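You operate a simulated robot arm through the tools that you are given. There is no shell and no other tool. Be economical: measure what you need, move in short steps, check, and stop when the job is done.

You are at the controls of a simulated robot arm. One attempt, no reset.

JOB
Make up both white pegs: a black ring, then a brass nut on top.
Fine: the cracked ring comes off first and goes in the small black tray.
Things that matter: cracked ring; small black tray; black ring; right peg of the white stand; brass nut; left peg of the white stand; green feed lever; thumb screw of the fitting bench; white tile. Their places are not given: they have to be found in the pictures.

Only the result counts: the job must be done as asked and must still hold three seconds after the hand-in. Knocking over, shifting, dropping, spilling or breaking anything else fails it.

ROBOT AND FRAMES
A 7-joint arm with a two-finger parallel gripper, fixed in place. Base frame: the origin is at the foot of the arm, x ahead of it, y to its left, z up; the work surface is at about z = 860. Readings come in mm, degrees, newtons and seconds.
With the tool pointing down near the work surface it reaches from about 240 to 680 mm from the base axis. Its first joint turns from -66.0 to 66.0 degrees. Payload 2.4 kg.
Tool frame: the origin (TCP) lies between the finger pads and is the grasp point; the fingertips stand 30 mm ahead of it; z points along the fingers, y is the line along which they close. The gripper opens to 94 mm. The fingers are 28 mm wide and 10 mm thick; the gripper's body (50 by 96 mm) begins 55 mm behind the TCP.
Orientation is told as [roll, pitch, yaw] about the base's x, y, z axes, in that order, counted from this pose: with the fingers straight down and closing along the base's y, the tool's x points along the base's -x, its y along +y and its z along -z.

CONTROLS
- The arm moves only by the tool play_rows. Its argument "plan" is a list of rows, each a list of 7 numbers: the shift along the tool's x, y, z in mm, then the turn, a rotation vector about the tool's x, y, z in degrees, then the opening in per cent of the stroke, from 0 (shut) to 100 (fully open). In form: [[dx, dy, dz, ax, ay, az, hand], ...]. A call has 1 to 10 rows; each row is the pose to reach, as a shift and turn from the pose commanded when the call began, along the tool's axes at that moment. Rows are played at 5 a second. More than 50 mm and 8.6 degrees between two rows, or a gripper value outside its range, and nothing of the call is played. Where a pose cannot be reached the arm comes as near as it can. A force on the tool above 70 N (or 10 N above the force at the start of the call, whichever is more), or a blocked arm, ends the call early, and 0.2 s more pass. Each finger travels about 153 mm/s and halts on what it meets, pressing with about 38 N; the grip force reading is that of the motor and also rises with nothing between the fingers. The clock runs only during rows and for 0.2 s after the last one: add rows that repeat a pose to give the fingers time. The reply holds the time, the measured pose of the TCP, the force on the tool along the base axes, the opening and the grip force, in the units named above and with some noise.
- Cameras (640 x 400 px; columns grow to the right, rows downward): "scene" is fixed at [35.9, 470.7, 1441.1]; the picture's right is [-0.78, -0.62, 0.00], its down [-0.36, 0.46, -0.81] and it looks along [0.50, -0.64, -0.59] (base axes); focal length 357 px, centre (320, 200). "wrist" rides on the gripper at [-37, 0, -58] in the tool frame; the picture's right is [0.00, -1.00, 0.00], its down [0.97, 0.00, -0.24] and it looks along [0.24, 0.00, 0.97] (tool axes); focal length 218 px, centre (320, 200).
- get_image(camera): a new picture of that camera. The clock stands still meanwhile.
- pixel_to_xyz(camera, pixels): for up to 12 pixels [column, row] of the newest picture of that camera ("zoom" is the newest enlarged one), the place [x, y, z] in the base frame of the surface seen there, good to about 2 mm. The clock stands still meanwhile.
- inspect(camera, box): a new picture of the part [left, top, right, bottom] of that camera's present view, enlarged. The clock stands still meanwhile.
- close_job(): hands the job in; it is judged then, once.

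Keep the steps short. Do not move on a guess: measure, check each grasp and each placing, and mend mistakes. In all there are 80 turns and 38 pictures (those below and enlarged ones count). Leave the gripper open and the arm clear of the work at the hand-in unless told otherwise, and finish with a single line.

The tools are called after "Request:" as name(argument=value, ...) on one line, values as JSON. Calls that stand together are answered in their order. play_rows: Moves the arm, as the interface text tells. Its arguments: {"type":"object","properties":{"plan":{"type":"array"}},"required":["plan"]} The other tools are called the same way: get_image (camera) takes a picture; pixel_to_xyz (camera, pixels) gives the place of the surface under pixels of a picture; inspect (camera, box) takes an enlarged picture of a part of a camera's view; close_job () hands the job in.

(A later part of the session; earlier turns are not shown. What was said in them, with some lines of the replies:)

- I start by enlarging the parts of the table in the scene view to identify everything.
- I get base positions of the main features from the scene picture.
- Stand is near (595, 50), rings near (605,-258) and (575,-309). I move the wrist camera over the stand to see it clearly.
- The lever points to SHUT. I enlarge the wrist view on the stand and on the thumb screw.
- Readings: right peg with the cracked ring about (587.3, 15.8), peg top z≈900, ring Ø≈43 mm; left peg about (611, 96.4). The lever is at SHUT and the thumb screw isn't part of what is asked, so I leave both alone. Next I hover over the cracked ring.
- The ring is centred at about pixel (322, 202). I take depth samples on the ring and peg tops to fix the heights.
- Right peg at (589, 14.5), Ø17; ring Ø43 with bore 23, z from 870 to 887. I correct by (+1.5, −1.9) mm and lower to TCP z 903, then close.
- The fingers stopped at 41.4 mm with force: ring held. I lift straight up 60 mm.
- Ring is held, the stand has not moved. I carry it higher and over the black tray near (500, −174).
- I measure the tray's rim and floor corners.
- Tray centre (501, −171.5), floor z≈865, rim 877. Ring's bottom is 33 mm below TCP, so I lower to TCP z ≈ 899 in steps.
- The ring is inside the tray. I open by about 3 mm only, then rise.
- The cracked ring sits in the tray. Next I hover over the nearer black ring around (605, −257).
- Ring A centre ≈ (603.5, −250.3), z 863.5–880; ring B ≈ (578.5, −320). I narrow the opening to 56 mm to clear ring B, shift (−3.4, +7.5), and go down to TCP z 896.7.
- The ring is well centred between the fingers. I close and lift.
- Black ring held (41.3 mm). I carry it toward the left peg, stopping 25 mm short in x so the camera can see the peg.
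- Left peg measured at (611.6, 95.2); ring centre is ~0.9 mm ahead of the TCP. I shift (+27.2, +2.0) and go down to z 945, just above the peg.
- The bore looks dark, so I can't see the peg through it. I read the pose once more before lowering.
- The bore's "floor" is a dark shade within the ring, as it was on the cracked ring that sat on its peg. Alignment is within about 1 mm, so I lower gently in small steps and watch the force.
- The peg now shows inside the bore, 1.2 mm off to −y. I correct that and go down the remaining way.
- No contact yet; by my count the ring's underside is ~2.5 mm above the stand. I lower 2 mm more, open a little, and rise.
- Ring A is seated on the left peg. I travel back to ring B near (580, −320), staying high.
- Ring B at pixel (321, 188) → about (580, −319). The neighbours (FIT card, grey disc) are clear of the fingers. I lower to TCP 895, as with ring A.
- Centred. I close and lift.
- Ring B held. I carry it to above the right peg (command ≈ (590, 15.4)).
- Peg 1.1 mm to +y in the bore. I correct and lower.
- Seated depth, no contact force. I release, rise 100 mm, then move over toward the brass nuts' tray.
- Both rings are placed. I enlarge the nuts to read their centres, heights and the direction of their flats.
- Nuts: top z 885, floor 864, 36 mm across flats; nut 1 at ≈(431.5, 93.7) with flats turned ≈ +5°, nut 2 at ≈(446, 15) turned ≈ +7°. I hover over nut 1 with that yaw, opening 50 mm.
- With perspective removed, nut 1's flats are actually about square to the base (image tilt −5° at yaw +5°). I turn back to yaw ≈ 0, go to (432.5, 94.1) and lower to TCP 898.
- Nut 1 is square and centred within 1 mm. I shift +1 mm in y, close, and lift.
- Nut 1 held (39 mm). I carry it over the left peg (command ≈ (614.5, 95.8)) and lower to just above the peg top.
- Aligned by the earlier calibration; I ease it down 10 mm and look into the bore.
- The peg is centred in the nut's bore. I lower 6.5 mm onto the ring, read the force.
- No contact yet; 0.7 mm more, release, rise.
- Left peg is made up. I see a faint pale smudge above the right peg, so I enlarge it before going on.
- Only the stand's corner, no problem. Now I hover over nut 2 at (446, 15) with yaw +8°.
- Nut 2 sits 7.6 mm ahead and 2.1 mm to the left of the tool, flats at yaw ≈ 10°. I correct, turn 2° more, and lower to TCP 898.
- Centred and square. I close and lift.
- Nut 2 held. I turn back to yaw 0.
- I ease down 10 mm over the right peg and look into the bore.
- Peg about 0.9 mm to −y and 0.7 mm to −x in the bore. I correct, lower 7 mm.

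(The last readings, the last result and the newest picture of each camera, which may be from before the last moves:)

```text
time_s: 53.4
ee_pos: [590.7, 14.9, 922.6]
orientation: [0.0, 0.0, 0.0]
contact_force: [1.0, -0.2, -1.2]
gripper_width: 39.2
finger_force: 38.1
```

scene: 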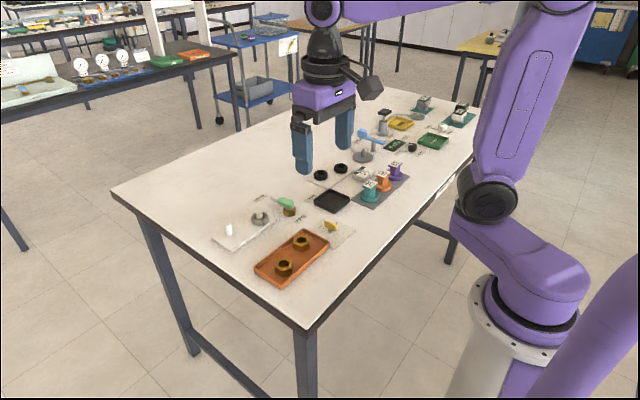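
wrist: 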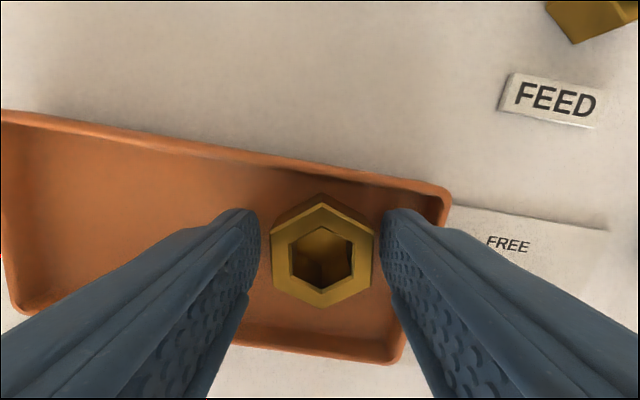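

Same height as the left one at release. I open, rise and back away.

Request:
play_rows(plan=[[0, 0, 0.2, 0, 0, 0, 28], [0, 0, 0.2, 0, 0, 0, 48], [0, 0, 0.2, 0, 0, 0, 55], [0, 0, 0.2, 0, 0, 0, 55], [0, 0, -20, 0, 0, 0, 55], [0, 0, -60, 0, 0, 0, 55], [0, 0, -100, 0, 0, 0, 75], [30, 0, -130, 0, 0, 0, 100], [65, 0, -160, 0, 0, 0, 100], [65, 0, -160, 0, 0, 0, 100]])

Request:
inspect(camera="scene", box=[200, 170, 360, 280])

Request:
get_image(camera="wrist")

```text
time_s: 55.6
ee_pos: [524.4, 16.5, 1082.7]
orientation: [0.0, 0.1, 0.0]
contact_force: [-0.4, -0.5, 0.7]
gripper_width: 94.0
finger_force: 0.1
```

```text
3.64 times, centred on (280, 225) of scene
```

zoom: 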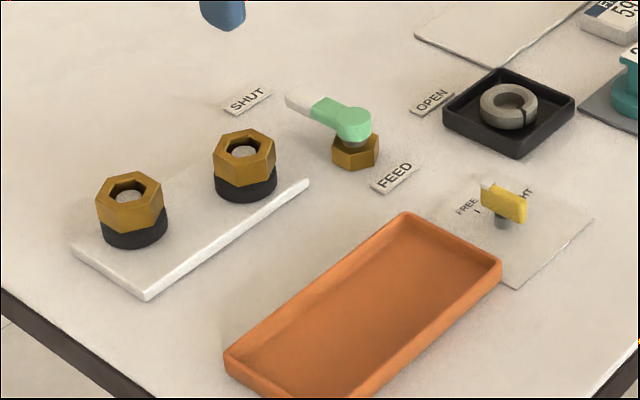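

```text
2 pictures are left
```

wrist: 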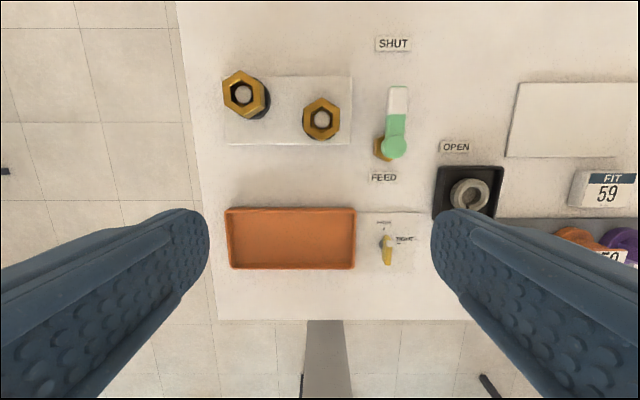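

Both pegs carry a ring with a nut on top, the cracked ring lies in the black tray, and nothing else has moved. The gripper is open and clear, so I hand the job in.

Request:
close_job()

```text
The job is handed in.
```

Job handed in: both white pegs have a black ring with a brass nut on top, the cracked ring is in the small black tray, and I left the feed lever (at SHUT) and the thumb screw untouched.
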